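You operate a simulated robot arm through the tools that you are given. There is no shell and no other tool. Be economical: measure what you need, move in short steps, check, and stop when the job is done.

The job below is to be done with a simulated robot arm. You get a single attempt, and the scene is never put back.

JOB
Squeegee the steel pan dry, then drain the table's gutter.
Fine: stand the squeegee back, open the table lever till the table's sight glass is empty and shut it again. Set down upright: squeegee. Where these are worked on the way, their far stop is far enough and under half their travel is too little: table lever.

Only the result counts: the job must be done as asked and must still hold three seconds after the hand-in. Knocking over, shifting, dropping, spilling or breaking anything else fails it.

ROBOT AND FRAMES
A 7-joint arm with a fingered hand on a trunk, on a base that drives. Base frame: it is fixed to the floor where the robot stands at the start and does not move with it; the origin is under the middle of the robot, x ahead of it, y to its left, z up; the surface under the hand at the start is at about z = 80. Units: cm, rad, N and s.
Its first joint turns from -2.897 to 2.897 rad. Places, roughly: sponge mop [125, 0, 75]; steel pan [90, -10, 80]; table lever [120, -30, 60]; table sight glass [60, -30, 60]. Payload 4 kg.
The tool frame sits at the grasp point between the pads (the TCP): z along the fingers, y along the line on which they close. The tips reach 3 cm beyond it. Largest opening 10.4 cm; the body of the gripper starts 3.5 cm behind the TCP. The gripper is a hand of 4 fingers: y runs from the thumb to the fingers, the wrist lies at [-1.5, -11.3, -19] in the tool frame.
Orientation is told as [roll, pitch, yaw] about the base's x, y, z axes, in that order, counted from this pose: with the fingers straight down and the wrist toward the robot, the tool's x, y and z point along [0, 1, 0], [1, 0, 0] and [0, 0, -1] of the base frame.

CONTROLS
- The arm moves only by the tool jog_arm. Its argument "motion" is a list of rows, each a list of 2 entries, a list of its own where there are three numbers: the turn, a rotation vector about the tool's x, y, z in rad, then the shift along the tool's x, y, z in cm. In form: [[[ax, ay, az], [tx, ty, tz]], ...]. A call has 1 to 10 rows; each row shifts and turns the commanded pose from where the row before left it, along the tool's axes as they then stand. A row lasts 0.2 s, in which the tool goes at most 5 cm and 0.15 rad; a call with a longer step from one row to the next is refused whole. Where a pose cannot be reached the arm comes as near as it can. A force on the tool above 40 N (or 10 N above the force at the start of the call, whichever is more), or a blocked arm, ends the call early, and 0.2 s more pass. In this call time passes only in rows, and 0.2 s behind the last. It gives the time, the measured TCP pose, the force on the tool (base axes), the opening and the grip force at its end, in the units of the frame above (readings bear some noise), with the torque about the TCP (base axes, N m) and any sound that the robot's microphone picked up.
- Cameras (640 x 400 px; columns grow to the right, rows downward): "scene" is now at [31.85, 15.21, 124.82]; the picture's right is [-0.51, -0.86, 0.00], its down [-0.34, 0.20, -0.92] and it looks along [0.79, -0.47, -0.39] (base axes); focal length 239 px, centre (320, 200). "wrist" rides on the gripper at [6.1, -9.2, -13] in the tool frame; the picture's right is [-0.81, 0.28, -0.52], its down [-0.53, -0.71, 0.46] and it looks along [-0.24, 0.64, 0.72] (tool axes); focal length 275 px, centre (320, 200).
- capture(camera): a new picture of that camera. It takes no simulated time.
- roll_base(legs): drives the robot by 1 to 6 legs, each [ahead, left, turn to the left] in cm, cm and rad, along the robot's own axes; the way and the turn of a leg run together, so that a leg with both is an arc; at most 150 cm and 3.142 rad a leg. The arm and the cameras ride along, it lands a little off, and it stops where it bumps. It gives what a move gives.
- set_fingers(index, middle, ring, thumb_bend, thumb_turn): sets how far each is bent, from 0 (flat) to 1 (curled in); at 0.3 the hand is open as for a grip, at 0.7 the pads meet at the TCP. One left out holds its place. A second passes; each finger stops where it meets its share of the squeeze, and holds until it gets a number again. It is the only way to open and close the hand. It gives what a move gives, with no picture; readings hold the bend of each and the force on the fingers (four entries, about 0 where the hand has none), thumb and palm. thumb_turn goes from beside the hand (0) to across from the fingers (1), as for a grip.
- turn_head(pan, tilt): turns the head with the scene camera to pan (to the left, within 2.496 rad either way) and tilt (down, from -0.506 to 1.204), counted from straight ahead of the robot. It gives what a move gives.
- probe_pixels(camera, pixels): for up to 12 pixels [column, row] of the newest picture of that camera ("zoom" is the newest enlarged one), the place [x, y, z] in the base frame of the surface seen there, good to about 0.2 cm. It takes no simulated time.
- enlarge(camera, box): a new picture of the part [left, top, right, bottom] of that camera's present view, enlarged. It takes no simulated time.
- close_job(): hands the job in; it is judged then, once.

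Go step by step. Measure first, check grasps and placings, and put right what went wrong. The budget is 80 turns and 60 pictures, counting those below and the enlarged ones. Unless the task says otherwise, let go and move clear before handing in, and close with one line.

The tools are called after ">>>" by a JSON object that holds its "fn" and its "kwargs". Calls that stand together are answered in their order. jog_arm: Moves the arm, as the interface text tells. Its arguments: {"type":"object","properties":{"motion":{"type":"array","items":{"type":"array"}}},"required":["motion"]} The other tools are called the same way: set_fingers (index, middle, ring, thumb_bend, thumb_turn) moves the fingers one by one; roll_base (legs) drives the base; turn_head (pan, tilt) turns the head that bears the scene camera; capture (camera) takes a picture; probe_pixels (camera, pixels) gives the place of the surface under pixels of a picture; enlarge (camera, box) takes an enlarged picture of a part of a camera's view; close_job () hands the job in.

At the start:

```text
time: 0.0
tool_pos: [70.23, -22.46, 118.43]
orientation: [0.001, 0.0, 0.001]
contact_force: [-0.1, -0.4, 0.4]
torque: [-0.01, 0.04, -0.02]
gripper_width: 10.35
gripper_force: 0.0
shape: jaw
bend: [0.3, 0.3, 0.3, 0.3, 0.98]
finger forces: [0.1, 0.0, 0.1, 0.1, 0.1, 0.0]
robot x, y, heading: [0.09, 0.06, -0.004]
head pan, tilt: [-0.531, 0.4]
```

scene: 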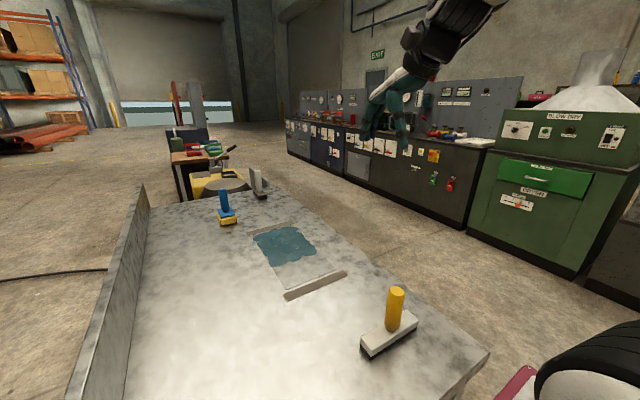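
wrist: 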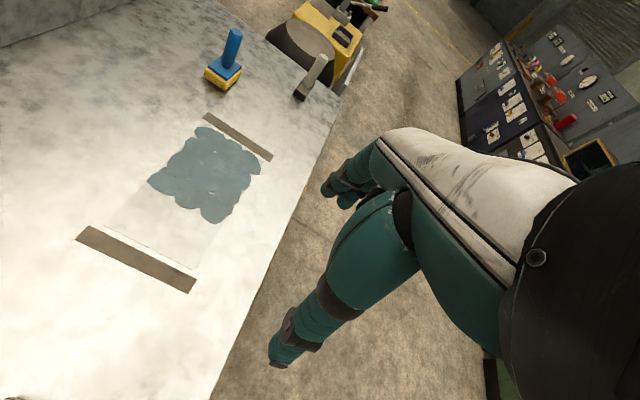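

The scene shows the table with a wet patch near (285,245), a yellow-handled tool near (390,325), a blue-handled sponge tool near (227,210) and a grey lever near (258,182). I'll enlarge and measure.

>>> {"fn": "enlarge", "kwargs": {"camera": "scene", "box": [200, 150, 440, 370]}}

>>> {"fn": "probe_pixels", "kwargs": {"camera": "scene", "pixels": [[396, 290], [393, 328], [362, 346], [371, 355], [417, 322], [408, 313], [286, 297], [345, 273], [256, 237], [300, 227], [258, 182], [227, 218]]}}

>>> {"fn": "enlarge", "kwargs": {"camera": "wrist", "box": [60, 10, 380, 300]}}

```text
1.82 times, centred on (320, 260) of scene
```

zoom: 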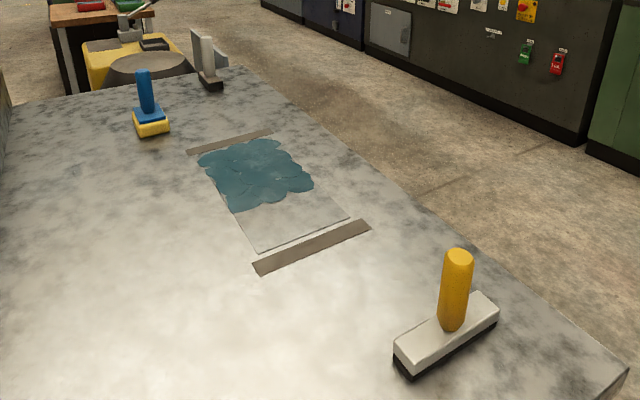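

```text
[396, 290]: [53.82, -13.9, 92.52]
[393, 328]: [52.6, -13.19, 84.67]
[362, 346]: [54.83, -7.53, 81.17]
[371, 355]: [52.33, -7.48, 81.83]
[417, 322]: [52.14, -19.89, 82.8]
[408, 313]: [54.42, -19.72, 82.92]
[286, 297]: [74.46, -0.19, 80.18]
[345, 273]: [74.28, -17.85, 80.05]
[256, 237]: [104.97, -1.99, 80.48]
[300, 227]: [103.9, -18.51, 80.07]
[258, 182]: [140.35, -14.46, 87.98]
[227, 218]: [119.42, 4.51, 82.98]
```

```text
1.38 times, centred on (220, 155) of wrist
```

zoom: 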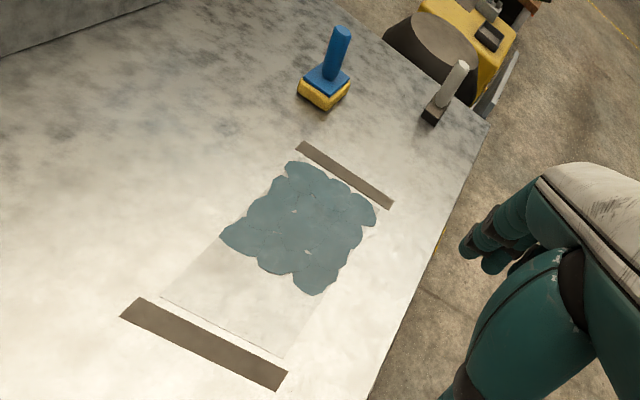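

The table top is at z≈80, with the squeegee handle at about (53,-14). I need to see the table's right side and the free floor, so I'll turn the head.

>>> {"fn": "probe_pixels", "kwargs": {"camera": "scene", "pixels": [[470, 228], [570, 275], [488, 352], [240, 180], [150, 190], [130, 380], [290, 150], [430, 370], [255, 170], [420, 290], [330, 230], [215, 185]]}}

>>> {"fn": "turn_head", "kwargs": {"pan": -1.1, "tilt": 0.6}}

>>> {"fn": "capture", "kwargs": {"camera": "scene"}}

```text
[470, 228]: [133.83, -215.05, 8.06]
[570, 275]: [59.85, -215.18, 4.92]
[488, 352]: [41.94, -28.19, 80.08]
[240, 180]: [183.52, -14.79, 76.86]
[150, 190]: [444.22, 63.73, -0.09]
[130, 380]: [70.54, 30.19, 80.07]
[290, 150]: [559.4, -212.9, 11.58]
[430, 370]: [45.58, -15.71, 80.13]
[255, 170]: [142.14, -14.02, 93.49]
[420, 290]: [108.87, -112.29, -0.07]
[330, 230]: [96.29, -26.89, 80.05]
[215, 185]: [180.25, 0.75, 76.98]
```

```text
time: 1.0
tool_pos: [70.18, -22.37, 118.55]
orientation: [0.0, 0.0, -0.002]
contact_force: [-0.6, -0.5, -0.5]
torque: [-0.02, 0.03, 0.05]
gripper_width: 10.38
gripper_force: 0.0
shape: jaw
bend: [0.3, 0.3, 0.3, 0.3, 0.98]
finger forces: [0.1, 0.1, 0.1, 0.0, 0.1, 0.0]
robot x, y, heading: [-0.12, -0.14, -0.005]
head pan, tilt: [-1.1, 0.6]
```

```text
55 pictures are left
```

scene: 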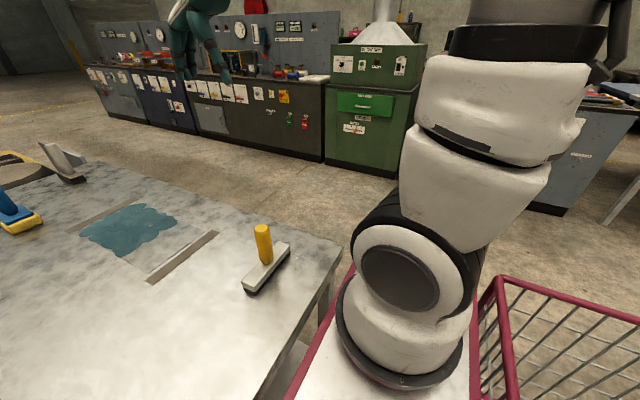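

The squeegee and both gutters are in view; the corridor between the table (edge y≈-28) and the benches (y≈-215) is free. I'll drive round to the table's right side.

>>> {"fn": "roll_base", "kwargs": {"legs": [[0, -115, 0], [80, 0, 0], [0, 0, 1.571]]}}

>>> {"fn": "turn_head", "kwargs": {"pan": 0.0, "tilt": 0.65}}

>>> {"fn": "capture", "kwargs": {"camera": "scene"}}

```text
time: 14.6
tool_pos: [102.31, -44.96, 118.51]
orientation: [0.0, -0.001, 1.58]
contact_force: [-0.7, 0.1, 0.2]
torque: [-0.02, 0.01, 0.02]
gripper_width: 10.37
gripper_force: 0.0
shape: jaw
bend: [0.3, 0.3, 0.3, 0.3, 0.98]
finger forces: [0.1, 0.1, 0.1, 0.1, 0.1, 0.0]
robot x, y, heading: [80.58, -115.1, 1.583]
head pan, tilt: [-1.1, 0.6]
```

```text
time: 15.9
tool_pos: [102.33, -45.02, 118.4]
orientation: [-0.001, 0.001, 1.582]
contact_force: [-0.3, -0.5, -0.6]
torque: [0.0, 0.01, 0.01]
gripper_width: 10.38
gripper_force: 0.2
shape: jaw
bend: [0.3, 0.3, 0.3, 0.3, 0.98]
finger forces: [0.0, 0.0, 0.0, 0.1, 0.0, 0.1]
robot x, y, heading: [80.37, -115.23, 1.578]
head pan, tilt: [0.0, 0.649]
```

```text
54 pictures are left
```

scene: 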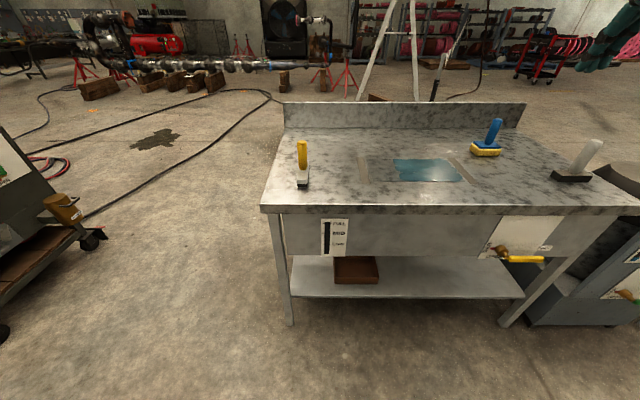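

The table's front shows a sight glass at (335,237) and a brass valve with yellow lever at (515,258). I'll enlarge both and probe.

>>> {"fn": "enlarge", "kwargs": {"camera": "scene", "box": [470, 200, 590, 275]}}

>>> {"fn": "probe_pixels", "kwargs": {"camera": "zoom", "pixels": [[170, 260], [220, 295], [300, 315], [390, 315], [180, 320], [250, 100], [150, 240], [350, 305], [410, 160], [120, 300]]}}

>>> {"fn": "enlarge", "kwargs": {"camera": "scene", "box": [280, 140, 480, 265]}}

>>> {"fn": "probe_pixels", "kwargs": {"camera": "zoom", "pixels": [[250, 135], [290, 135], [355, 60], [260, 60], [255, 58], [290, 60], [555, 60], [590, 60], [610, 130], [575, 130], [140, 270], [180, 260]]}}

```text
5.33 times, centred on (530, 238) of scene
```

zoom: 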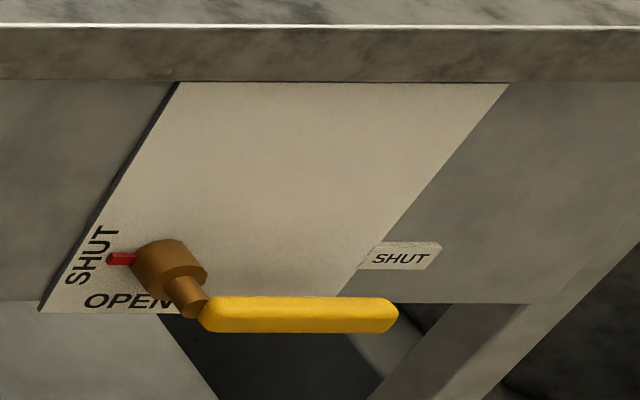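

```text
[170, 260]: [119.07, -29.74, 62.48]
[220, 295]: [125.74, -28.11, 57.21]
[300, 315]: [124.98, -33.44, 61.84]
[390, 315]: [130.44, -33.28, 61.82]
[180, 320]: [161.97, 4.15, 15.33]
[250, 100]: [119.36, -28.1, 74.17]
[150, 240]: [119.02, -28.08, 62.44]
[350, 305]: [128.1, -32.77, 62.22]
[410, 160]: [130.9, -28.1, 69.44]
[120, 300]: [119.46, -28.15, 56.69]
```

```text
3.20 times, centred on (380, 202) of scene
```

zoom: 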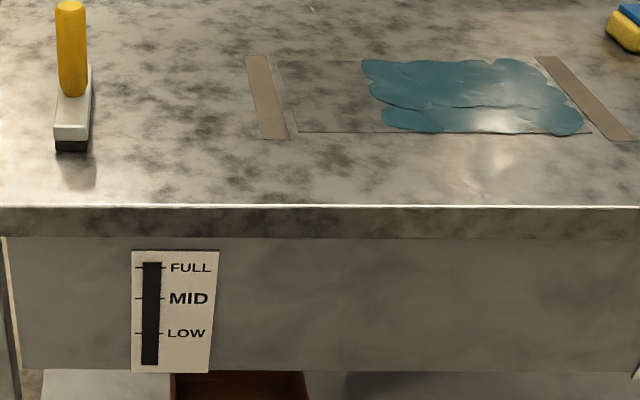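

```text
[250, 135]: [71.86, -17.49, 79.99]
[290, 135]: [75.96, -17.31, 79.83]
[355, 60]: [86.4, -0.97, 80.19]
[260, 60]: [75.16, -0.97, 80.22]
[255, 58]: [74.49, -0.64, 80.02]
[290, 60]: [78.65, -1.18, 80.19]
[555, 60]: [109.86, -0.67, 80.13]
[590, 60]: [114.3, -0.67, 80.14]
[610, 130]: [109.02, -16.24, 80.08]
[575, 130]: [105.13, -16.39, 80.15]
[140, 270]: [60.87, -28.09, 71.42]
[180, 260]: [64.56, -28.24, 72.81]
```

The lever's handle points right (+x) from a pivot near (121,-29,61), with the red pointer on SHUT and OPEN below it. The squeegee, both gutters (x≈73-76 and 108-111) and the pan (x 77-107, y -17..-1) are measured, so I'll drive 30 cm closer for reach.

>>> {"fn": "roll_base", "kwargs": {"legs": [[30, 0, 0]]}}

>>> {"fn": "turn_head", "kwargs": {"pan": 0.2, "tilt": 0.75}}

>>> {"fn": "capture", "kwargs": {"camera": "scene"}}

>>> {"fn": "capture", "kwargs": {"camera": "wrist"}}

```text
time: 18.0
tool_pos: [102.23, -15.24, 118.6]
orientation: [0.0, 0.001, 1.579]
contact_force: [-0.1, -0.3, -0.8]
torque: [0.01, -0.02, -0.01]
gripper_width: 10.39
gripper_force: 0.0
shape: jaw
bend: [0.3, 0.3, 0.3, 0.3, 0.98]
finger forces: [0.0, 0.0, 0.0, 0.0, 0.0, 0.0]
robot x, y, heading: [80.31, -85.65, 1.576]
head pan, tilt: [0.0, 0.649]
```

```text
time: 18.7
tool_pos: [102.27, -15.28, 118.46]
orientation: [0.0, -0.001, 1.578]
contact_force: [-1.0, -0.5, -0.7]
torque: [0.03, -0.02, -0.02]
gripper_width: 10.34
gripper_force: 0.0
shape: jaw
bend: [0.3, 0.3, 0.3, 0.3, 0.98]
finger forces: [0.1, 0.0, 0.0, 0.1, 0.0, 0.1]
robot x, y, heading: [80.44, -85.44, 1.579]
head pan, tilt: [0.201, 0.75]
```

```text
51 pictures are left
```

scene: 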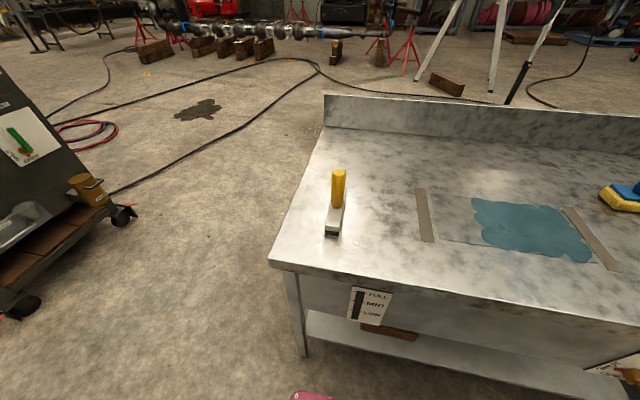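

```text
50 pictures are left
```

wrist: 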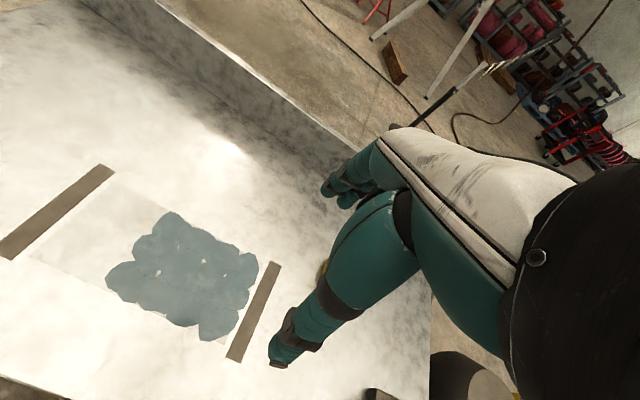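

The base is now at (80.4,-85.4) and the squeegee stands at (336,205). I'll enlarge it and measure the handle precisely.

>>> {"fn": "enlarge", "kwargs": {"camera": "scene", "box": [296, 160, 376, 240]}}

>>> {"fn": "probe_pixels", "kwargs": {"camera": "zoom", "pixels": [[345, 55], [345, 80], [310, 120], [372, 120], [340, 170], [340, 225], [260, 285], [330, 295], [300, 365], [340, 365], [374, 240], [290, 300]]}}

```text
5.00 times, centred on (336, 200) of scene
```

zoom: 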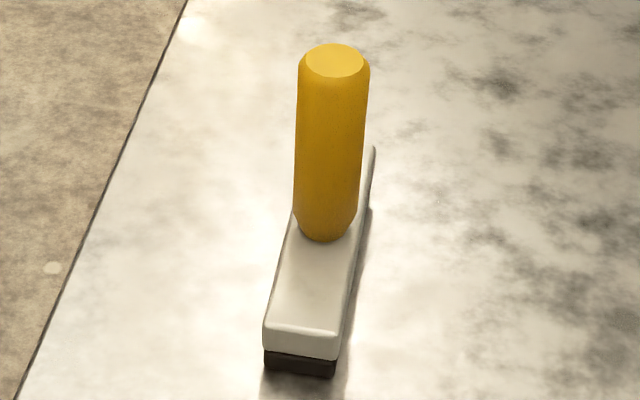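

```text
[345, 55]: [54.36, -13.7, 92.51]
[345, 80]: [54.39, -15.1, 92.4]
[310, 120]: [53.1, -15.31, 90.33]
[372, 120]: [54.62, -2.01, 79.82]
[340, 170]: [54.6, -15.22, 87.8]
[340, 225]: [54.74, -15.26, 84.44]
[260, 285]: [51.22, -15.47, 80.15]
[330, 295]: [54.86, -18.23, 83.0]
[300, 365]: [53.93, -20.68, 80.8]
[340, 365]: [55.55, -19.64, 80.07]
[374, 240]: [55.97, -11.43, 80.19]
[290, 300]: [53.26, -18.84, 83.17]
```

The handle axis is at about (54.1,-13.9) with its top at z 92.5 and the head top at 83.2. I'll move over it.

>>> {"fn": "jog_arm", "kwargs": {"motion": [[[0, 0, 0], [4.7, 0.15, 1.0]], [[0, 0, 0], [4.8, 0.15, 1.0]], [[0, 0, 0], [4.8, 0.15, 1.0]], [[0, 0, 0], [4.8, 0.15, 1.0]], [[0, 0, 0], [4.8, 0.15, 1.0]], [[0, 0, 0], [4.8, 0.15, 1.0]], [[0, 0, 0], [4.8, 0.15, 1.0]], [[0, 0, 0], [4.8, 0.15, 1.0]], [[0, 0, 0], [4.8, 0.15, 1.0]], [[0, 0, 0], [4.8, 0.15, 1.0]]]}}

>>> {"fn": "capture", "kwargs": {"camera": "scene"}}

>>> {"fn": "capture", "kwargs": {"camera": "wrist"}}

```text
time: 20.9
tool_pos: [54.44, -14.18, 108.54]
orientation: [0.001, -0.001, 1.578]
contact_force: [-0.4, -0.1, 0.3]
torque: [0.0, 0.04, -0.02]
gripper_width: 10.37
gripper_force: 0.1
shape: jaw
bend: [0.3, 0.3, 0.3, 0.3, 0.98]
finger forces: [0.0, 0.0, 0.0, 0.0, 0.0, 0.0]
robot x, y, heading: [79.95, -85.55, 1.58]
head pan, tilt: [0.201, 0.75]
```

```text
48 pictures are left
```

scene: 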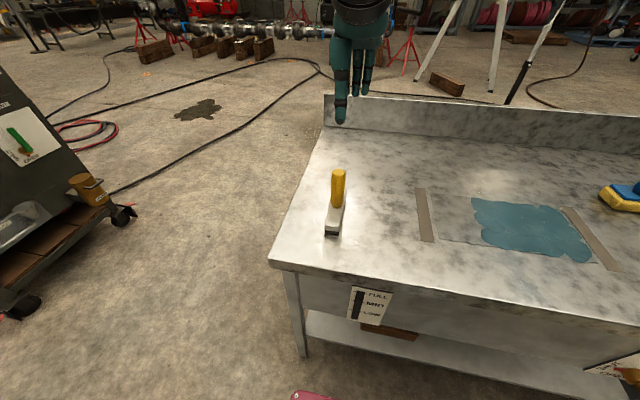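

```text
47 pictures are left
```

wrist: 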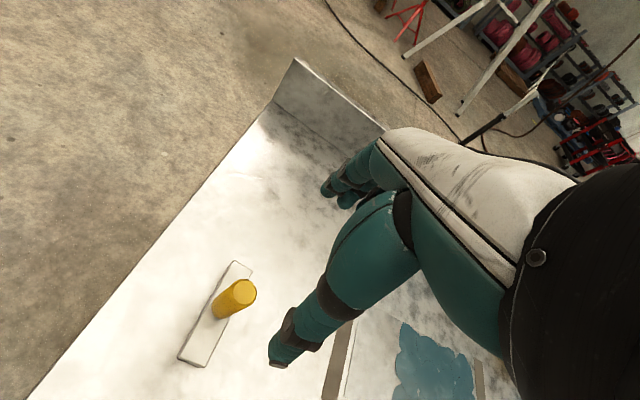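

The tool is at (54.4,-14.2,108.5), and the handle at wrist pixel (237,295) matches the expected line between thumb and fingers. I'll descend to TCP z≈89.4.

>>> {"fn": "jog_arm", "kwargs": {"motion": [[[0, 0, 0], [0.2, 0.2, 3.5]], [[0, 0, 0], [0, 0, 3.5]], [[0, 0, 0], [0, 0, 3.5]], [[0, 0, 0], [0, 0, 3.5]], [[0, 0, 0], [0, 0, 2.5]], [[0, 0, 0], [0, 0, 1.5]], [[0, 0, 0], [0, 0, 1.1]]]}}

>>> {"fn": "capture", "kwargs": {"camera": "wrist"}}

```text
time: 22.5
tool_pos: [54.19, -13.7, 89.39]
orientation: [-0.001, -0.001, 1.578]
contact_force: [-0.6, -0.2, 0.2]
torque: [0.01, 0.02, 0.01]
gripper_width: 10.35
gripper_force: 0.0
shape: jaw
bend: [0.3, 0.3, 0.3, 0.3, 0.98]
finger forces: [0.1, 0.0, 0.0, 0.1, 0.0, 0.0]
robot x, y, heading: [80.29, -85.47, 1.578]
head pan, tilt: [0.201, 0.75]
```

```text
46 pictures are left
```

wrist: 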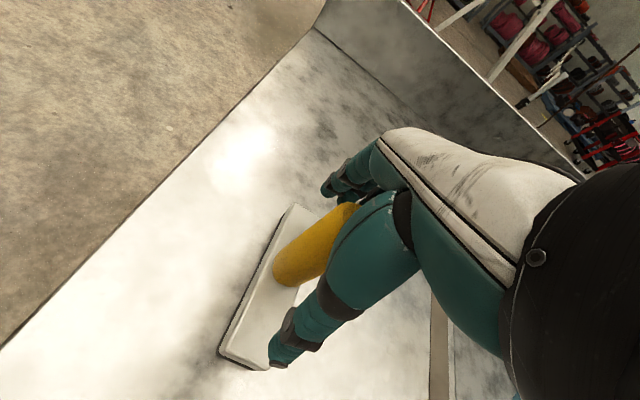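

The handle (310,245) lies between thumb and fingers; closing the hand.

>>> {"fn": "set_fingers", "kwargs": {"index": 0.7, "middle": 0.7, "ring": 0.7, "thumb_bend": 0.7}}

>>> {"fn": "capture", "kwargs": {"camera": "wrist"}}

```text
time: 23.5
tool_pos: [54.14, -13.87, 89.51]
orientation: [-0.001, 0.0, 1.578]
contact_force: [0.0, 0.3, 0.6]
torque: [0.02, -0.02, 0.05]
gripper_width: 2.41
gripper_force: 8.5
shape: fingers
bend: [0.62, 0.66, 0.7, 0.61, 0.97]
finger forces: [5.2, 2.9, 0.0, 0.0, 8.4, 0.0]
robot x, y, heading: [80.16, -85.45, 1.572]
head pan, tilt: [0.201, 0.75]
```

```text
45 pictures are left
```

wrist: 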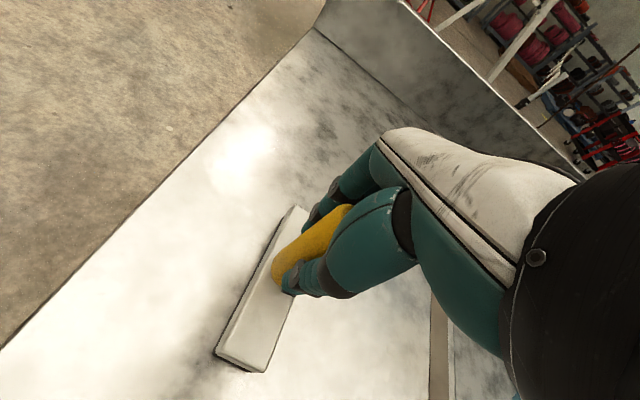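

Index (5.2 N), middle (2.9 N) and thumb (8.4 N) hold the handle, while the ring finger missed it. I'll try a firmer squeeze.

>>> {"fn": "set_fingers", "kwargs": {"index": 0.9, "middle": 0.9, "thumb_bend": 0.9}}

```text
time: 24.5
tool_pos: [54.15, -13.95, 89.38]
orientation: [0.0, 0.0, 1.579]
contact_force: [0.7, -0.2, -2.3]
torque: [-0.02, 0.02, 0.02]
gripper_width: 2.18
gripper_force: 24.5
shape: fingers
bend: [0.52, 0.89, 0.7, 0.72, 0.91]
finger forces: [18.6, 6.2, 0.1, 0.0, 24.7, 0.0]
robot x, y, heading: [80.26, -85.53, 1.578]
head pan, tilt: [0.201, 0.75]
```

Force rose to 24 N, but index bend fell to 0.52 and middle went to 0.89, so the grip may be skewed. I'll look.

>>> {"fn": "capture", "kwargs": {"camera": "wrist"}}

>>> {"fn": "enlarge", "kwargs": {"camera": "scene", "box": [276, 140, 396, 240]}}

```text
44 pictures are left
```

wrist: 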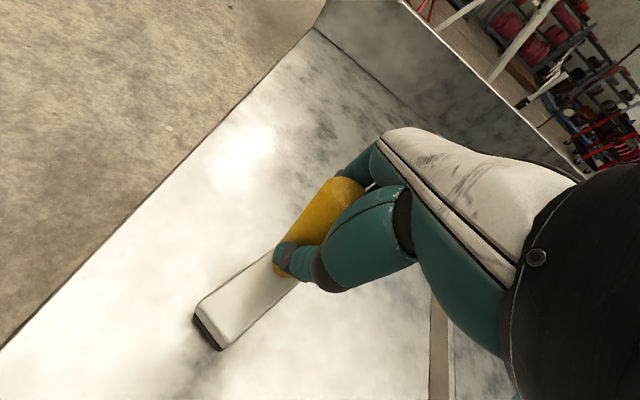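

```text
4.00 times, centred on (336, 190) of scene
```

zoom: 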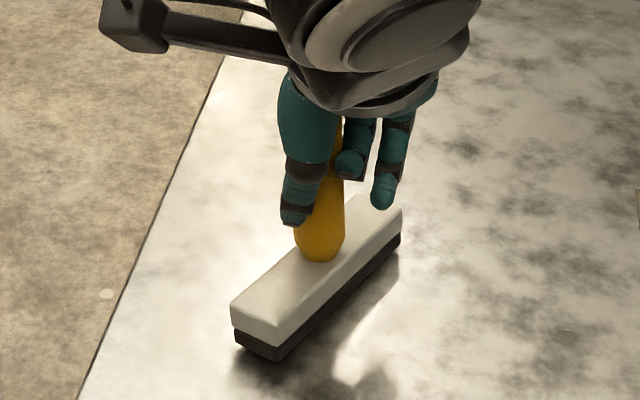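

The squeeze twisted the squeegee about 25° because the handle sat toward the index side. I'll open the hand again and re-measure the handle for a centred grip.

>>> {"fn": "set_fingers", "kwargs": {"index": 0.3, "middle": 0.3, "ring": 0.3, "thumb_bend": 0.3, "thumb_turn": 1.0}}

>>> {"fn": "enlarge", "kwargs": {"camera": "scene", "box": [276, 140, 396, 240]}}

>>> {"fn": "capture", "kwargs": {"camera": "wrist"}}

```text
time: 25.5
tool_pos: [54.24, -13.79, 89.43]
orientation: [-0.001, 0.001, 1.576]
contact_force: [-0.3, -0.3, -0.2]
torque: [0.01, -0.04, 0.01]
gripper_width: 10.24
gripper_force: 0.0
shape: fingers
bend: [0.3, 0.3, 0.3, 0.3, 0.98]
finger forces: [0.1, 0.0, 0.0, 0.0, 0.1, 0.0]
robot x, y, heading: [80.09, -85.29, 1.575]
head pan, tilt: [0.201, 0.75]
```

```text
4.00 times, centred on (336, 190) of scene
```

zoom: 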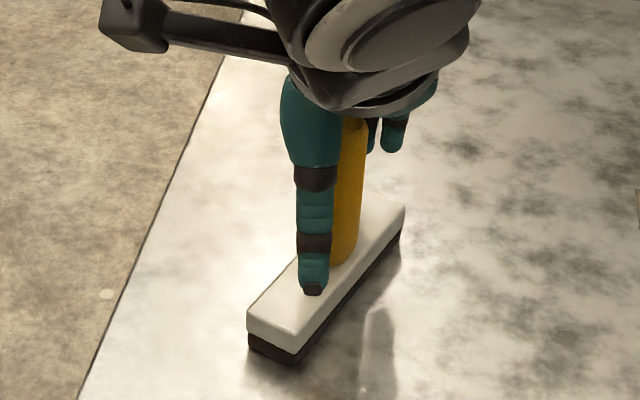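

```text
41 pictures are left
```

wrist: 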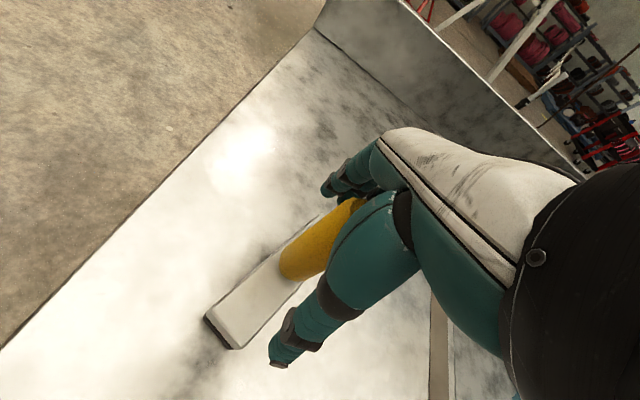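

The squeegee still stands upright, turned. Probing the handle from both views.

>>> {"fn": "probe_pixels", "kwargs": {"camera": "zoom", "pixels": [[342, 190], [350, 190], [358, 190], [345, 235], [355, 235], [250, 330], [290, 345], [400, 225], [403, 208], [290, 352]]}}

>>> {"fn": "probe_pixels", "kwargs": {"camera": "wrist", "pixels": [[290, 250], [300, 260], [310, 270], [310, 240], [320, 250], [215, 312], [240, 343], [237, 347], [268, 262]]}}

```text
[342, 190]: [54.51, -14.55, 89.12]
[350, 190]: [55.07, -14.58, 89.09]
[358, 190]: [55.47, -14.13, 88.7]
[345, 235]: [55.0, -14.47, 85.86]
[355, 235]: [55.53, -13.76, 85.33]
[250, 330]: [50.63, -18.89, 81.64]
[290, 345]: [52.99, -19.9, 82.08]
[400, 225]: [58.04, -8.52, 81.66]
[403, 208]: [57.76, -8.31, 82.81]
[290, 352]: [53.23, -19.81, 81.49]
```

```text
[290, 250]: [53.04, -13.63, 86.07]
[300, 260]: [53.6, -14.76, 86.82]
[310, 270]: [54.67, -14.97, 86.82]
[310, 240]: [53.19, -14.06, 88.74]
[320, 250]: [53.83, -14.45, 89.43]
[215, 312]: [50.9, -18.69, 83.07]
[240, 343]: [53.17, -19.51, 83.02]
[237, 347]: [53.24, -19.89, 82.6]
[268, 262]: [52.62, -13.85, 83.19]
```

Handle axis is at about (54.3,-13.6), radius 1.3. I'll check where the thumb and fingers sit relative to it.

>>> {"fn": "probe_pixels", "kwargs": {"camera": "zoom", "pixels": [[300, 265], [313, 265], [328, 265], [315, 210], [390, 140], [380, 140], [402, 140], [370, 140]]}}

>>> {"fn": "probe_pixels", "kwargs": {"camera": "wrist", "pixels": [[280, 350], [300, 345], [330, 190], [345, 200], [350, 170], [290, 320]]}}

```text
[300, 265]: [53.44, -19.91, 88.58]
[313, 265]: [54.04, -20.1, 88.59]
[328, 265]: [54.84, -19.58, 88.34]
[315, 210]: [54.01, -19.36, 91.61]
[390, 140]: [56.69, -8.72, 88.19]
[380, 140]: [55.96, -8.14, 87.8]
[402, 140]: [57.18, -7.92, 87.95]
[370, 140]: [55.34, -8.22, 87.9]
```

```text
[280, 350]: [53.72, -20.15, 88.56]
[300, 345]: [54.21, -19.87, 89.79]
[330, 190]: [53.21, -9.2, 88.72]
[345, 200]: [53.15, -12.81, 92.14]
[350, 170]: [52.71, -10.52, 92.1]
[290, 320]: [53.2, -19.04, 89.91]
```

The thumb sits at TCP x, with index and middle on either side of it. For a stiffer grip I'll turn the hand so the closing line is perpendicular to the blade (stroke direction), keeping the handle slightly toward the middle finger.

>>> {"fn": "jog_arm", "kwargs": {"motion": [[[0, 0, 0], [-0.1, 0.2, 0]], [[0, 0, -0.144], [0, 0, 0]], [[0, 0, -0.144], [0, 0, 0]], [[0, 0, -0.144], [0, 0, 0]], [[0, 0, -0.144], [0, 0, 0]], [[0, 0, -0.144], [0, 0, 0]], [[0, 0, -0.144], [0, 0, 0]], [[0, 0, -0.144], [0, 0, 0]], [[0, 0, -0.144], [0, 0, 0]], [[0, 0, 0], [0.35, 0, 0]]]}}

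>>> {"fn": "capture", "kwargs": {"camera": "wrist"}}

>>> {"fn": "enlarge", "kwargs": {"camera": "scene", "box": [276, 140, 396, 240]}}

```text
time: 27.7
tool_pos: [54.0, -13.8, 89.46]
orientation: [0.0, 0.001, 2.733]
contact_force: [-0.8, -0.2, -0.1]
torque: [-0.02, 0.0, -0.02]
gripper_width: 10.28
gripper_force: 0.1
shape: fingers
bend: [0.3, 0.3, 0.3, 0.3, 0.98]
finger forces: [0.1, 0.0, 0.0, 0.1, 0.0, 0.1]
robot x, y, heading: [80.46, -85.49, 1.578]
head pan, tilt: [0.201, 0.75]
```

```text
40 pictures are left
```

wrist: 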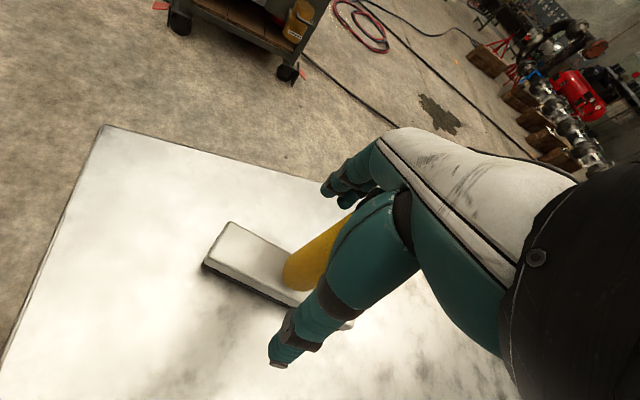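

```text
4.00 times, centred on (336, 190) of scene
```

zoom: 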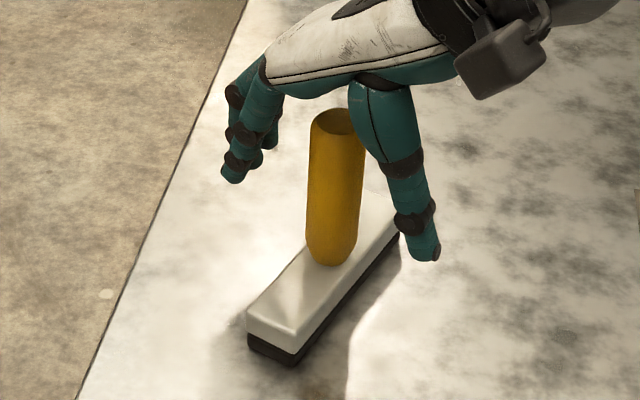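

The hand is now perpendicular to the blade with the handle clearly visible; I'll refine the handle's axis.

>>> {"fn": "probe_pixels", "kwargs": {"camera": "zoom", "pixels": [[318, 170], [336, 170], [355, 170], [337, 122], [325, 118], [350, 125], [312, 230], [332, 240], [352, 235]]}}

>>> {"fn": "probe_pixels", "kwargs": {"camera": "wrist", "pixels": [[295, 260], [305, 270], [315, 280], [315, 255], [325, 245]]}}

```text
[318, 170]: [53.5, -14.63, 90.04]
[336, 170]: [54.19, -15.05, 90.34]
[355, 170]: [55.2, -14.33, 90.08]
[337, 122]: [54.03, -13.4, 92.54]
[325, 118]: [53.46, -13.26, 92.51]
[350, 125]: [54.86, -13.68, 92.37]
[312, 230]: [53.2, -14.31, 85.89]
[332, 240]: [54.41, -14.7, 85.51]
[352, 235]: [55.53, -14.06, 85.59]
```

```text
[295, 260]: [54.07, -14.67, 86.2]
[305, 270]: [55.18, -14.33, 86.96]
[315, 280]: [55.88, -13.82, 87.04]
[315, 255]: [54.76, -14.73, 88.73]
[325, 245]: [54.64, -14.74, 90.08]
```

Handle axis ≈ (54.3,-13.6), well placed. Closing at moderate squeeze.

>>> {"fn": "set_fingers", "kwargs": {"index": 0.72, "middle": 0.72, "ring": 0.72, "thumb_bend": 0.72, "thumb_turn": 1.0}}

>>> {"fn": "enlarge", "kwargs": {"camera": "scene", "box": [276, 140, 396, 240]}}

```text
time: 28.7
tool_pos: [53.96, -13.91, 89.48]
orientation: [-0.001, -0.001, 2.729]
contact_force: [-0.4, -0.3, 0.1]
torque: [0.0, 0.02, -0.01]
gripper_width: 1.79
gripper_force: 12.3
shape: fingers
bend: [0.71, 0.63, 0.72, 0.61, 1.0]
finger forces: [4.5, 7.8, 0.8, 0.0, 11.5, 0.0]
robot x, y, heading: [80.4, -85.46, 1.577]
head pan, tilt: [0.201, 0.75]
```

```text
4.00 times, centred on (336, 190) of scene
```

zoom: 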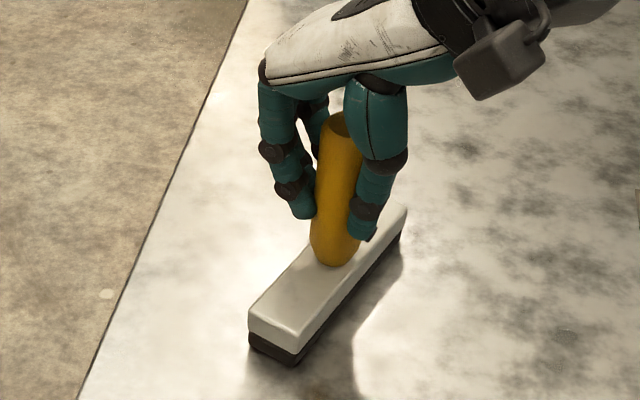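

Balanced grip now (index 4.5, middle 7.8, ring 0.8, thumb 11.5 N), squeegee undisturbed. A little more squeeze, then lift 4 cm and check.

>>> {"fn": "set_fingers", "kwargs": {"index": 0.77, "middle": 0.78, "ring": 0.77, "thumb_bend": 0.78}}

>>> {"fn": "jog_arm", "kwargs": {"motion": [[[0, 0, 0], [0, 0, -1]], [[0, 0, 0], [0, 0, -2]], [[0, 0, 0], [0, 0, -2]]]}}

>>> {"fn": "enlarge", "kwargs": {"camera": "scene", "box": [276, 130, 396, 230]}}

```text
time: 29.7
tool_pos: [54.01, -13.9, 89.42]
orientation: [-0.001, 0.0, 2.73]
contact_force: [-0.2, -0.8, -1.9]
torque: [0.03, -0.03, 0.02]
gripper_width: 1.61
gripper_force: 23.2
shape: fingers
bend: [0.74, 0.65, 0.76, 0.62, 0.99]
finger forces: [9.2, 12.1, 4.1, 0.0, 21.0, 0.1]
robot x, y, heading: [80.41, -85.26, 1.579]
head pan, tilt: [0.201, 0.75]
```

```text
time: 30.5
tool_pos: [54.08, -14.01, 94.49]
orientation: [0.0, 0.0, 2.73]
contact_force: [-0.2, 0.2, -2.9]
torque: [-0.01, 0.04, 0.02]
gripper_width: 1.59
gripper_force: 23.3
shape: fingers
bend: [0.74, 0.65, 0.76, 0.62, 0.99]
finger forces: [9.9, 11.5, 3.9, 0.0, 20.7, 0.0]
robot x, y, heading: [80.4, -85.71, 1.582]
head pan, tilt: [0.201, 0.75]
```

```text
4.00 times, centred on (336, 180) of scene
```

zoom: 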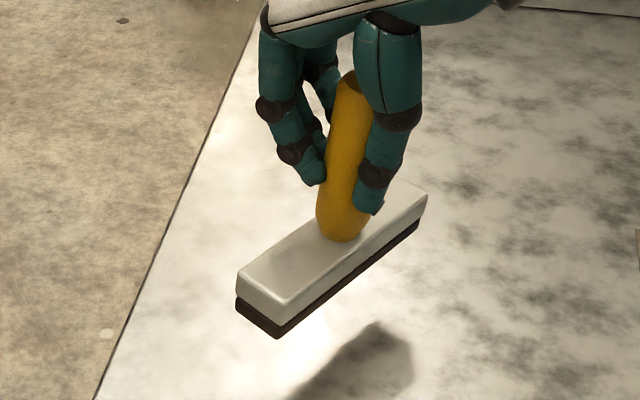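

The squeegee lifts cleanly (2.9 N weight) in a firm grip. I'll probe its head for tilt.

>>> {"fn": "probe_pixels", "kwargs": {"camera": "zoom", "pixels": [[242, 274], [280, 297], [422, 197], [345, 250], [395, 185], [246, 308], [276, 335], [416, 232], [350, 110], [335, 200], [320, 215]]}}

```text
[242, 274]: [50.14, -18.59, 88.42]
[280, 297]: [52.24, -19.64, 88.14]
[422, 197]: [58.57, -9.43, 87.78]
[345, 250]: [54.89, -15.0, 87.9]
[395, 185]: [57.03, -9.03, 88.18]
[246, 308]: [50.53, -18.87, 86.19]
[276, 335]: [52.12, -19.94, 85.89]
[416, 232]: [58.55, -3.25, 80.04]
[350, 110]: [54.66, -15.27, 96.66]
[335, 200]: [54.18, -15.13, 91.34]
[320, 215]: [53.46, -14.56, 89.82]
```

The head is lower by ≈0.3 cm on the thumb side (~0.1 rad tilt). I'll correct that, turn the blade along base y, lift a bit and then drive 20 cm toward +x.

>>> {"fn": "jog_arm", "kwargs": {"motion": [[[0.05, 0, 0], [0, 0, -2]], [[0.05, 0, 0], [0, 0, -2]], [[0, 0.0, -0.14], [0, 0, 0]], [[0, 0, -0.14], [0, 0, 0]], [[0, 0, -0.13], [0, 0, 0]]]}}

>>> {"fn": "roll_base", "kwargs": {"legs": [[0, -20, 0]]}}

>>> {"fn": "turn_head", "kwargs": {"pan": 0.1, "tilt": 0.8}}

>>> {"fn": "capture", "kwargs": {"camera": "scene"}}

>>> {"fn": "capture", "kwargs": {"camera": "wrist"}}

```text
time: 31.7
tool_pos: [53.94, -13.91, 98.46]
orientation: [0.041, 0.093, -3.141]
contact_force: [0.0, -0.1, -2.5]
torque: [-0.02, -0.01, 0.0]
gripper_width: 1.55
gripper_force: 23.3
shape: fingers
bend: [0.74, 0.65, 0.76, 0.62, 0.99]
finger forces: [10.1, 11.6, 4.2, 0.0, 20.7, 0.1]
robot x, y, heading: [80.02, -85.66, 1.577]
head pan, tilt: [0.201, 0.75]
```

```text
time: 33.3
tool_pos: [74.31, -13.81, 98.46]
orientation: [0.039, 0.093, -3.139]
contact_force: [0.0, -0.9, -2.8]
torque: [0.02, 0.05, 0.03]
gripper_width: 1.59
gripper_force: 23.6
shape: fingers
bend: [0.74, 0.65, 0.76, 0.62, 0.99]
finger forces: [10.2, 11.6, 4.3, 0.0, 20.6, 0.0]
robot x, y, heading: [100.6, -85.38, 1.579]
head pan, tilt: [0.201, 0.75]
```

```text
time: 34.0
tool_pos: [74.13, -13.91, 98.46]
orientation: [0.04, 0.094, -3.139]
contact_force: [1.3, -0.7, -3.9]
torque: [-0.03, 0.04, -0.01]
gripper_width: 1.59
gripper_force: 23.4
shape: fingers
bend: [0.74, 0.65, 0.76, 0.62, 0.99]
finger forces: [10.2, 11.5, 4.4, 0.0, 20.8, 0.0]
robot x, y, heading: [100.9, -85.48, 1.574]
head pan, tilt: [0.099, 0.799]
```

```text
36 pictures are left
```

scene: 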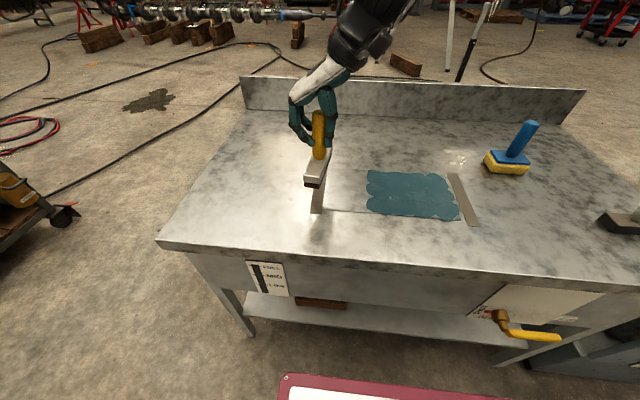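

```text
35 pictures are left
```

wrist: 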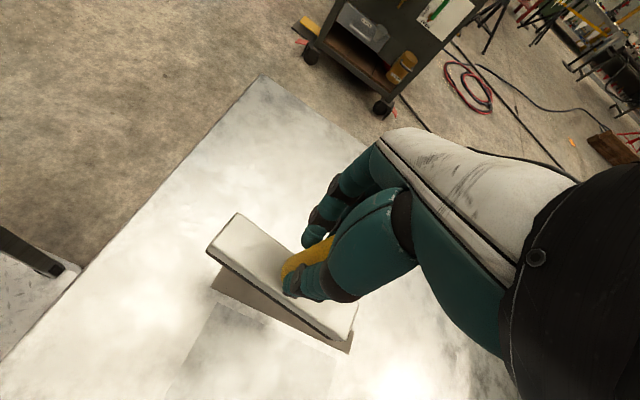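

Blade now lies near y-direction above the left gutter. Check its alignment and water extents precisely.

>>> {"fn": "enlarge", "kwargs": {"camera": "scene", "box": [280, 100, 480, 230]}}

>>> {"fn": "probe_pixels", "kwargs": {"camera": "zoom", "pixels": [[80, 255], [130, 262], [158, 170], [84, 280], [132, 285], [275, 225], [285, 335], [560, 230], [590, 380], [550, 240], [575, 370], [165, 330]]}}

>>> {"fn": "probe_pixels", "kwargs": {"camera": "wrist", "pixels": [[237, 216], [211, 246], [350, 310], [335, 332], [300, 255]]}}

```text
3.08 times, centred on (380, 165) of scene
```

zoom: 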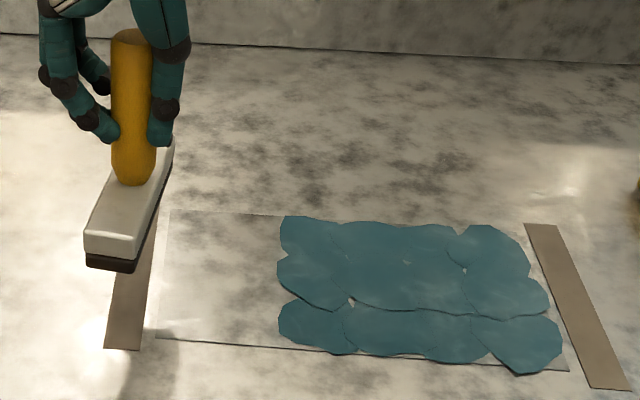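

```text
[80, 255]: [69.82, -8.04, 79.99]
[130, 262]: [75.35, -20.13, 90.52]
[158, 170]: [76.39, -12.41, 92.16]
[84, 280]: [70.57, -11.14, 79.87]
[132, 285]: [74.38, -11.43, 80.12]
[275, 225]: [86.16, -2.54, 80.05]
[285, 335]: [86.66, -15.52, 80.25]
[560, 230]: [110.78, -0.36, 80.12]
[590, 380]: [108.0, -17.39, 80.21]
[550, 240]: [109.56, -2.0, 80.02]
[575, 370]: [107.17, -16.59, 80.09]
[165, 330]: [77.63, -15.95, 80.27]
```

```text
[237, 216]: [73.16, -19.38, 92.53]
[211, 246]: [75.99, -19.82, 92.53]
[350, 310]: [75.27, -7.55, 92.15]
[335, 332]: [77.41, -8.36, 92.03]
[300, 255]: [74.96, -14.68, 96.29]
```

The blade is off by ~0.15 rad in yaw and its far end is 0.4 cm low. I'll correct both and come to just above the pan's left end for the first pass (y centre ≈ -12).

>>> {"fn": "jog_arm", "kwargs": {"motion": [[[0, 0, -0.147], [0, 0, 0]], [[0, -0.035, 0], [0, 0, 0]], [[0, 0, 0], [-0.7, -0.8, 2]], [[0, 0, 0], [-0.6, -0.6, 2]], [[0, 0, 0], [-0.6, -0.6, 1.7]]]}}

>>> {"fn": "enlarge", "kwargs": {"camera": "scene", "box": [280, 100, 480, 230]}}

>>> {"fn": "capture", "kwargs": {"camera": "wrist"}}

```text
time: 35.2
tool_pos: [76.33, -11.58, 92.87]
orientation: [0.017, 0.084, -2.992]
contact_force: [-0.6, 0.4, -2.0]
torque: [-0.02, 0.02, 0.0]
gripper_width: 1.57
gripper_force: 24.2
shape: fingers
bend: [0.74, 0.65, 0.76, 0.62, 0.99]
finger forces: [10.3, 11.5, 4.4, 0.0, 20.7, 0.0]
robot x, y, heading: [100.77, -85.49, 1.582]
head pan, tilt: [0.099, 0.799]
```

```text
3.08 times, centred on (380, 165) of scene
```

zoom: 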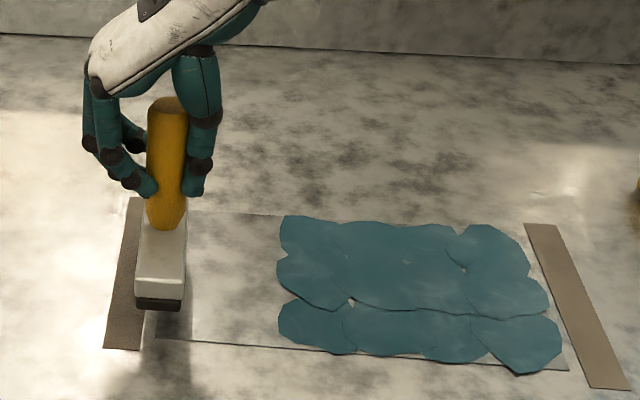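

```text
32 pictures are left
```

wrist: 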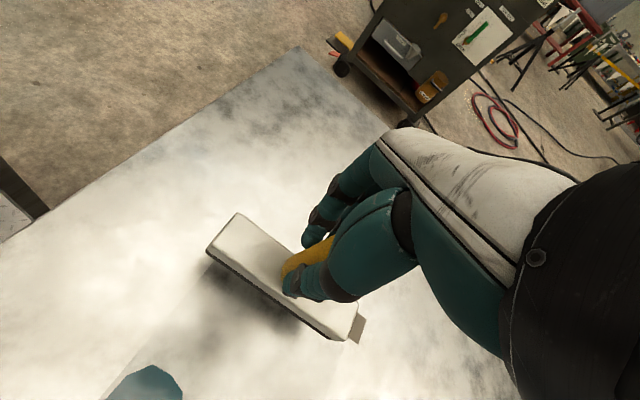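

>>> {"fn": "probe_pixels", "kwargs": {"camera": "wrist", "pixels": [[237, 216], [211, 246], [350, 312], [335, 332], [300, 255], [228, 222], [218, 250], [355, 305], [325, 328]]}}

>>> {"fn": "probe_pixels", "kwargs": {"camera": "zoom", "pixels": [[140, 275], [180, 280], [142, 303], [178, 303], [185, 215], [135, 340], [170, 340], [250, 340]]}}

```text
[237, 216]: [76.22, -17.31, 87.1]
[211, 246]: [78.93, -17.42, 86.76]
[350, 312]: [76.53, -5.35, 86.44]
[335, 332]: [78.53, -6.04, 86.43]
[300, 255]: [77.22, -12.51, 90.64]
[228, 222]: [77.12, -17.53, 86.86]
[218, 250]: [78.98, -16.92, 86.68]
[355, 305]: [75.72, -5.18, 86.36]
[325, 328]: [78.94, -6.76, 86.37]
```

```text
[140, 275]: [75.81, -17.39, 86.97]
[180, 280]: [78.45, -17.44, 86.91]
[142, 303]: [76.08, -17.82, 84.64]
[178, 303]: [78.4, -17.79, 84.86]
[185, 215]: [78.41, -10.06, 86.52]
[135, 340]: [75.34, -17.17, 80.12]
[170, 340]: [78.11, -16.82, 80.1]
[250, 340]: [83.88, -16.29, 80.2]
```

Yaw is good now; the far end is still ~0.4 cm low. I'll tip it slightly more and descend to near contact.

>>> {"fn": "jog_arm", "kwargs": {"motion": [[[0, -0.04, 0], [0, 0, 0]], [[0, 0, 0], [-0.05, 0.2, 2]], [[0, 0, 0], [0, 0.1, 1]], [[0, 0, 0], [0, 0, 0.3]]]}}

>>> {"fn": "capture", "kwargs": {"camera": "wrist"}}

>>> {"fn": "probe_pixels", "kwargs": {"camera": "wrist", "pixels": [[237, 216], [228, 222], [218, 250], [355, 305], [325, 328], [350, 312]]}}

```text
time: 36.2
tool_pos: [76.32, -11.67, 89.58]
orientation: [-0.021, 0.084, -2.992]
contact_force: [0.4, 0.5, -2.3]
torque: [0.01, 0.03, -0.03]
gripper_width: 1.54
gripper_force: 23.3
shape: fingers
bend: [0.74, 0.65, 0.76, 0.62, 0.99]
finger forces: [10.5, 11.4, 4.4, 0.0, 20.6, 0.0]
robot x, y, heading: [100.88, -85.37, 1.583]
head pan, tilt: [0.099, 0.799]
```

```text
31 pictures are left
```

wrist: 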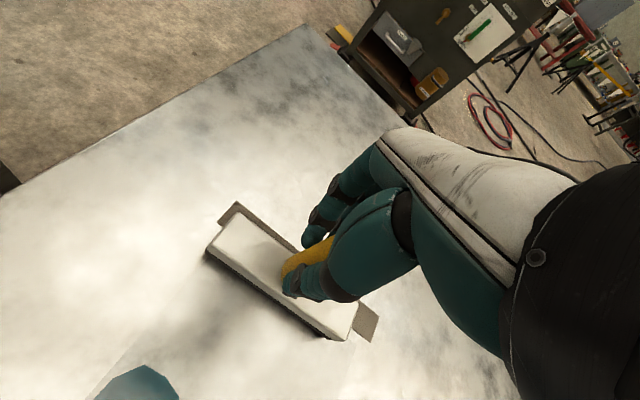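

```text
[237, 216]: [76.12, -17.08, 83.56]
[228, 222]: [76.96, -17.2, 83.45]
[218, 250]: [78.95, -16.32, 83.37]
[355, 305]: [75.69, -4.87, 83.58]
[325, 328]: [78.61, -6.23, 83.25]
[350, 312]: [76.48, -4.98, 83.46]
```

The head is level now, about 0.3 cm above the pan. I'll touch down gently.

>>> {"fn": "jog_arm", "kwargs": {"motion": [[[0, 0, 0], [0, 0, 0.2]], [[0, 0, 0], [0, 0, 0.15]], [[0, 0, 0], [0, 0, 0.1]]]}}

```text
time: 37.0
tool_pos: [76.33, -11.67, 89.22]
orientation: [-0.023, 0.083, -2.991]
contact_force: [-0.3, -1.0, 8.4]
torque: [0.02, -0.16, -0.02]
gripper_width: 1.55
gripper_force: 25.0
shape: fingers
bend: [0.75, 0.65, 0.76, 0.62, 0.99]
finger forces: [11.5, 12.0, 5.2, 0.0, 21.7, 0.1]
robot x, y, heading: [100.71, -85.1, 1.58]
head pan, tilt: [0.099, 0.799]
```

Contact with ~11 N press. Starting the stroke toward the +x gutter slowly.

>>> {"fn": "jog_arm", "kwargs": {"motion": [[[0, 0, 0], [0.15, -0.985, 0.07]], [[0, 0, 0], [0.3, -1.97, 0.15]], [[0, 0, 0], [0.3, -1.97, 0.16]], [[0, 0, 0], [0.3, -1.97, 0.16]], [[0, 0, 0], [0.3, -1.97, 0.16]]]}}

>>> {"fn": "enlarge", "kwargs": {"camera": "scene", "box": [280, 100, 480, 230]}}

```text
time: 38.2
tool_pos: [85.49, -11.66, 89.23]
orientation: [-0.021, 0.086, -2.99]
contact_force: [-2.0, 0.6, 3.4]
torque: [0.03, 0.06, 0.04]
gripper_width: 1.53
gripper_force: 26.3
shape: fingers
bend: [0.75, 0.64, 0.76, 0.63, 0.99]
finger forces: [11.4, 12.6, 6.3, 0.0, 21.5, 0.1]
robot x, y, heading: [100.56, -85.21, 1.58]
head pan, tilt: [0.099, 0.799]
```

```text
3.08 times, centred on (380, 165) of scene
```

zoom: 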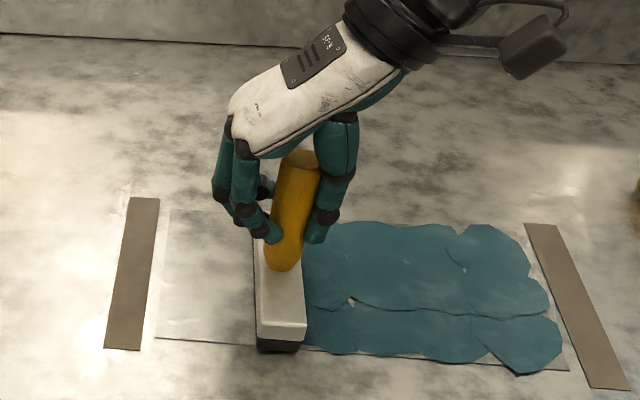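

The blade is sweeping cleanly with ~6 N press; the water's left edge is gone where it passed. Continue to the gutter.

>>> {"fn": "jog_arm", "kwargs": {"motion": [[[0, 0, 0], [0.3, -1.97, 0.16]], [[0, 0, 0], [0.3, -1.97, 0.16]], [[0, 0, 0], [0.3, -1.97, 0.16]], [[0, 0, 0], [0.3, -1.97, 0.16]], [[0, 0, 0], [0.3, -1.97, 0.16]], [[0, 0, 0], [0.3, -1.97, 0.16]], [[0, 0, 0], [0.3, -1.97, 0.16]]]}}

>>> {"fn": "enlarge", "kwargs": {"camera": "scene", "box": [280, 100, 500, 230]}}

```text
time: 39.8
tool_pos: [99.26, -11.36, 89.12]
orientation: [-0.026, 0.085, -2.991]
contact_force: [-7.4, 1.9, 19.2]
torque: [0.13, 0.2, 0.12]
gripper_width: 1.49
gripper_force: 31.3
shape: fingers
bend: [0.75, 0.63, 0.77, 0.64, 0.99]
finger forces: [13.8, 15.8, 9.9, 0.1, 23.3, 0.1]
robot x, y, heading: [100.91, -85.11, 1.58]
head pan, tilt: [0.099, 0.799]
```

```text
2.91 times, centred on (390, 165) of scene
```

zoom: 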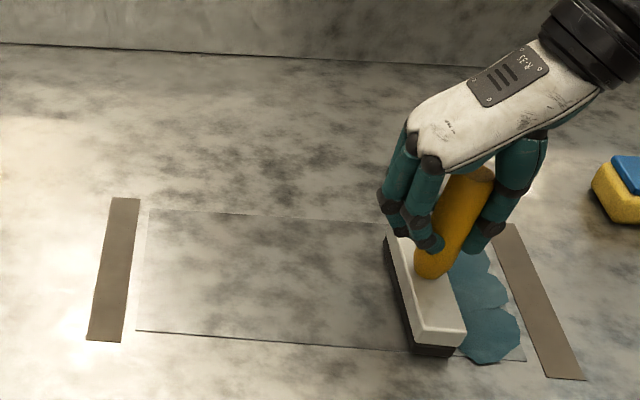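

Behind the blade the pan is dry, but the press has grown to ~22 N and the handle leans. I'll ease up 0.4 cm and finish the stroke over the gutter.

>>> {"fn": "jog_arm", "kwargs": {"motion": [[[0, 0, 0], [0, 0, -0.4]], [[0, 0, 0], [0.3, -1.97, 0.16]], [[0, 0, 0], [0.3, -1.97, 0.16]], [[0, 0, 0], [0.3, -1.97, 0.16]], [[0, 0, 0], [0.3, -1.97, 0.16]]]}}

>>> {"fn": "enlarge", "kwargs": {"camera": "scene", "box": [300, 100, 560, 240]}}

```text
time: 41.0
tool_pos: [107.34, -11.59, 89.72]
orientation: [-0.02, 0.085, -2.991]
contact_force: [0.3, -1.0, -2.3]
torque: [-0.06, 0.01, 0.03]
gripper_width: 1.49
gripper_force: 24.1
shape: fingers
bend: [0.75, 0.64, 0.76, 0.64, 0.98]
finger forces: [10.4, 11.5, 5.3, 0.1, 21.0, 0.0]
robot x, y, heading: [101.02, -85.15, 1.582]
head pan, tilt: [0.099, 0.799]
```

```text
2.46 times, centred on (430, 170) of scene
```

zoom: 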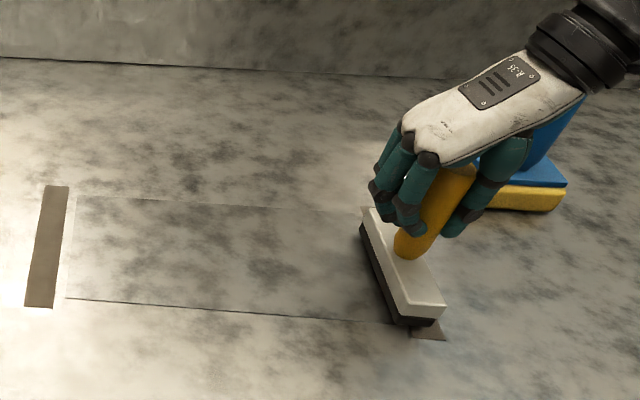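

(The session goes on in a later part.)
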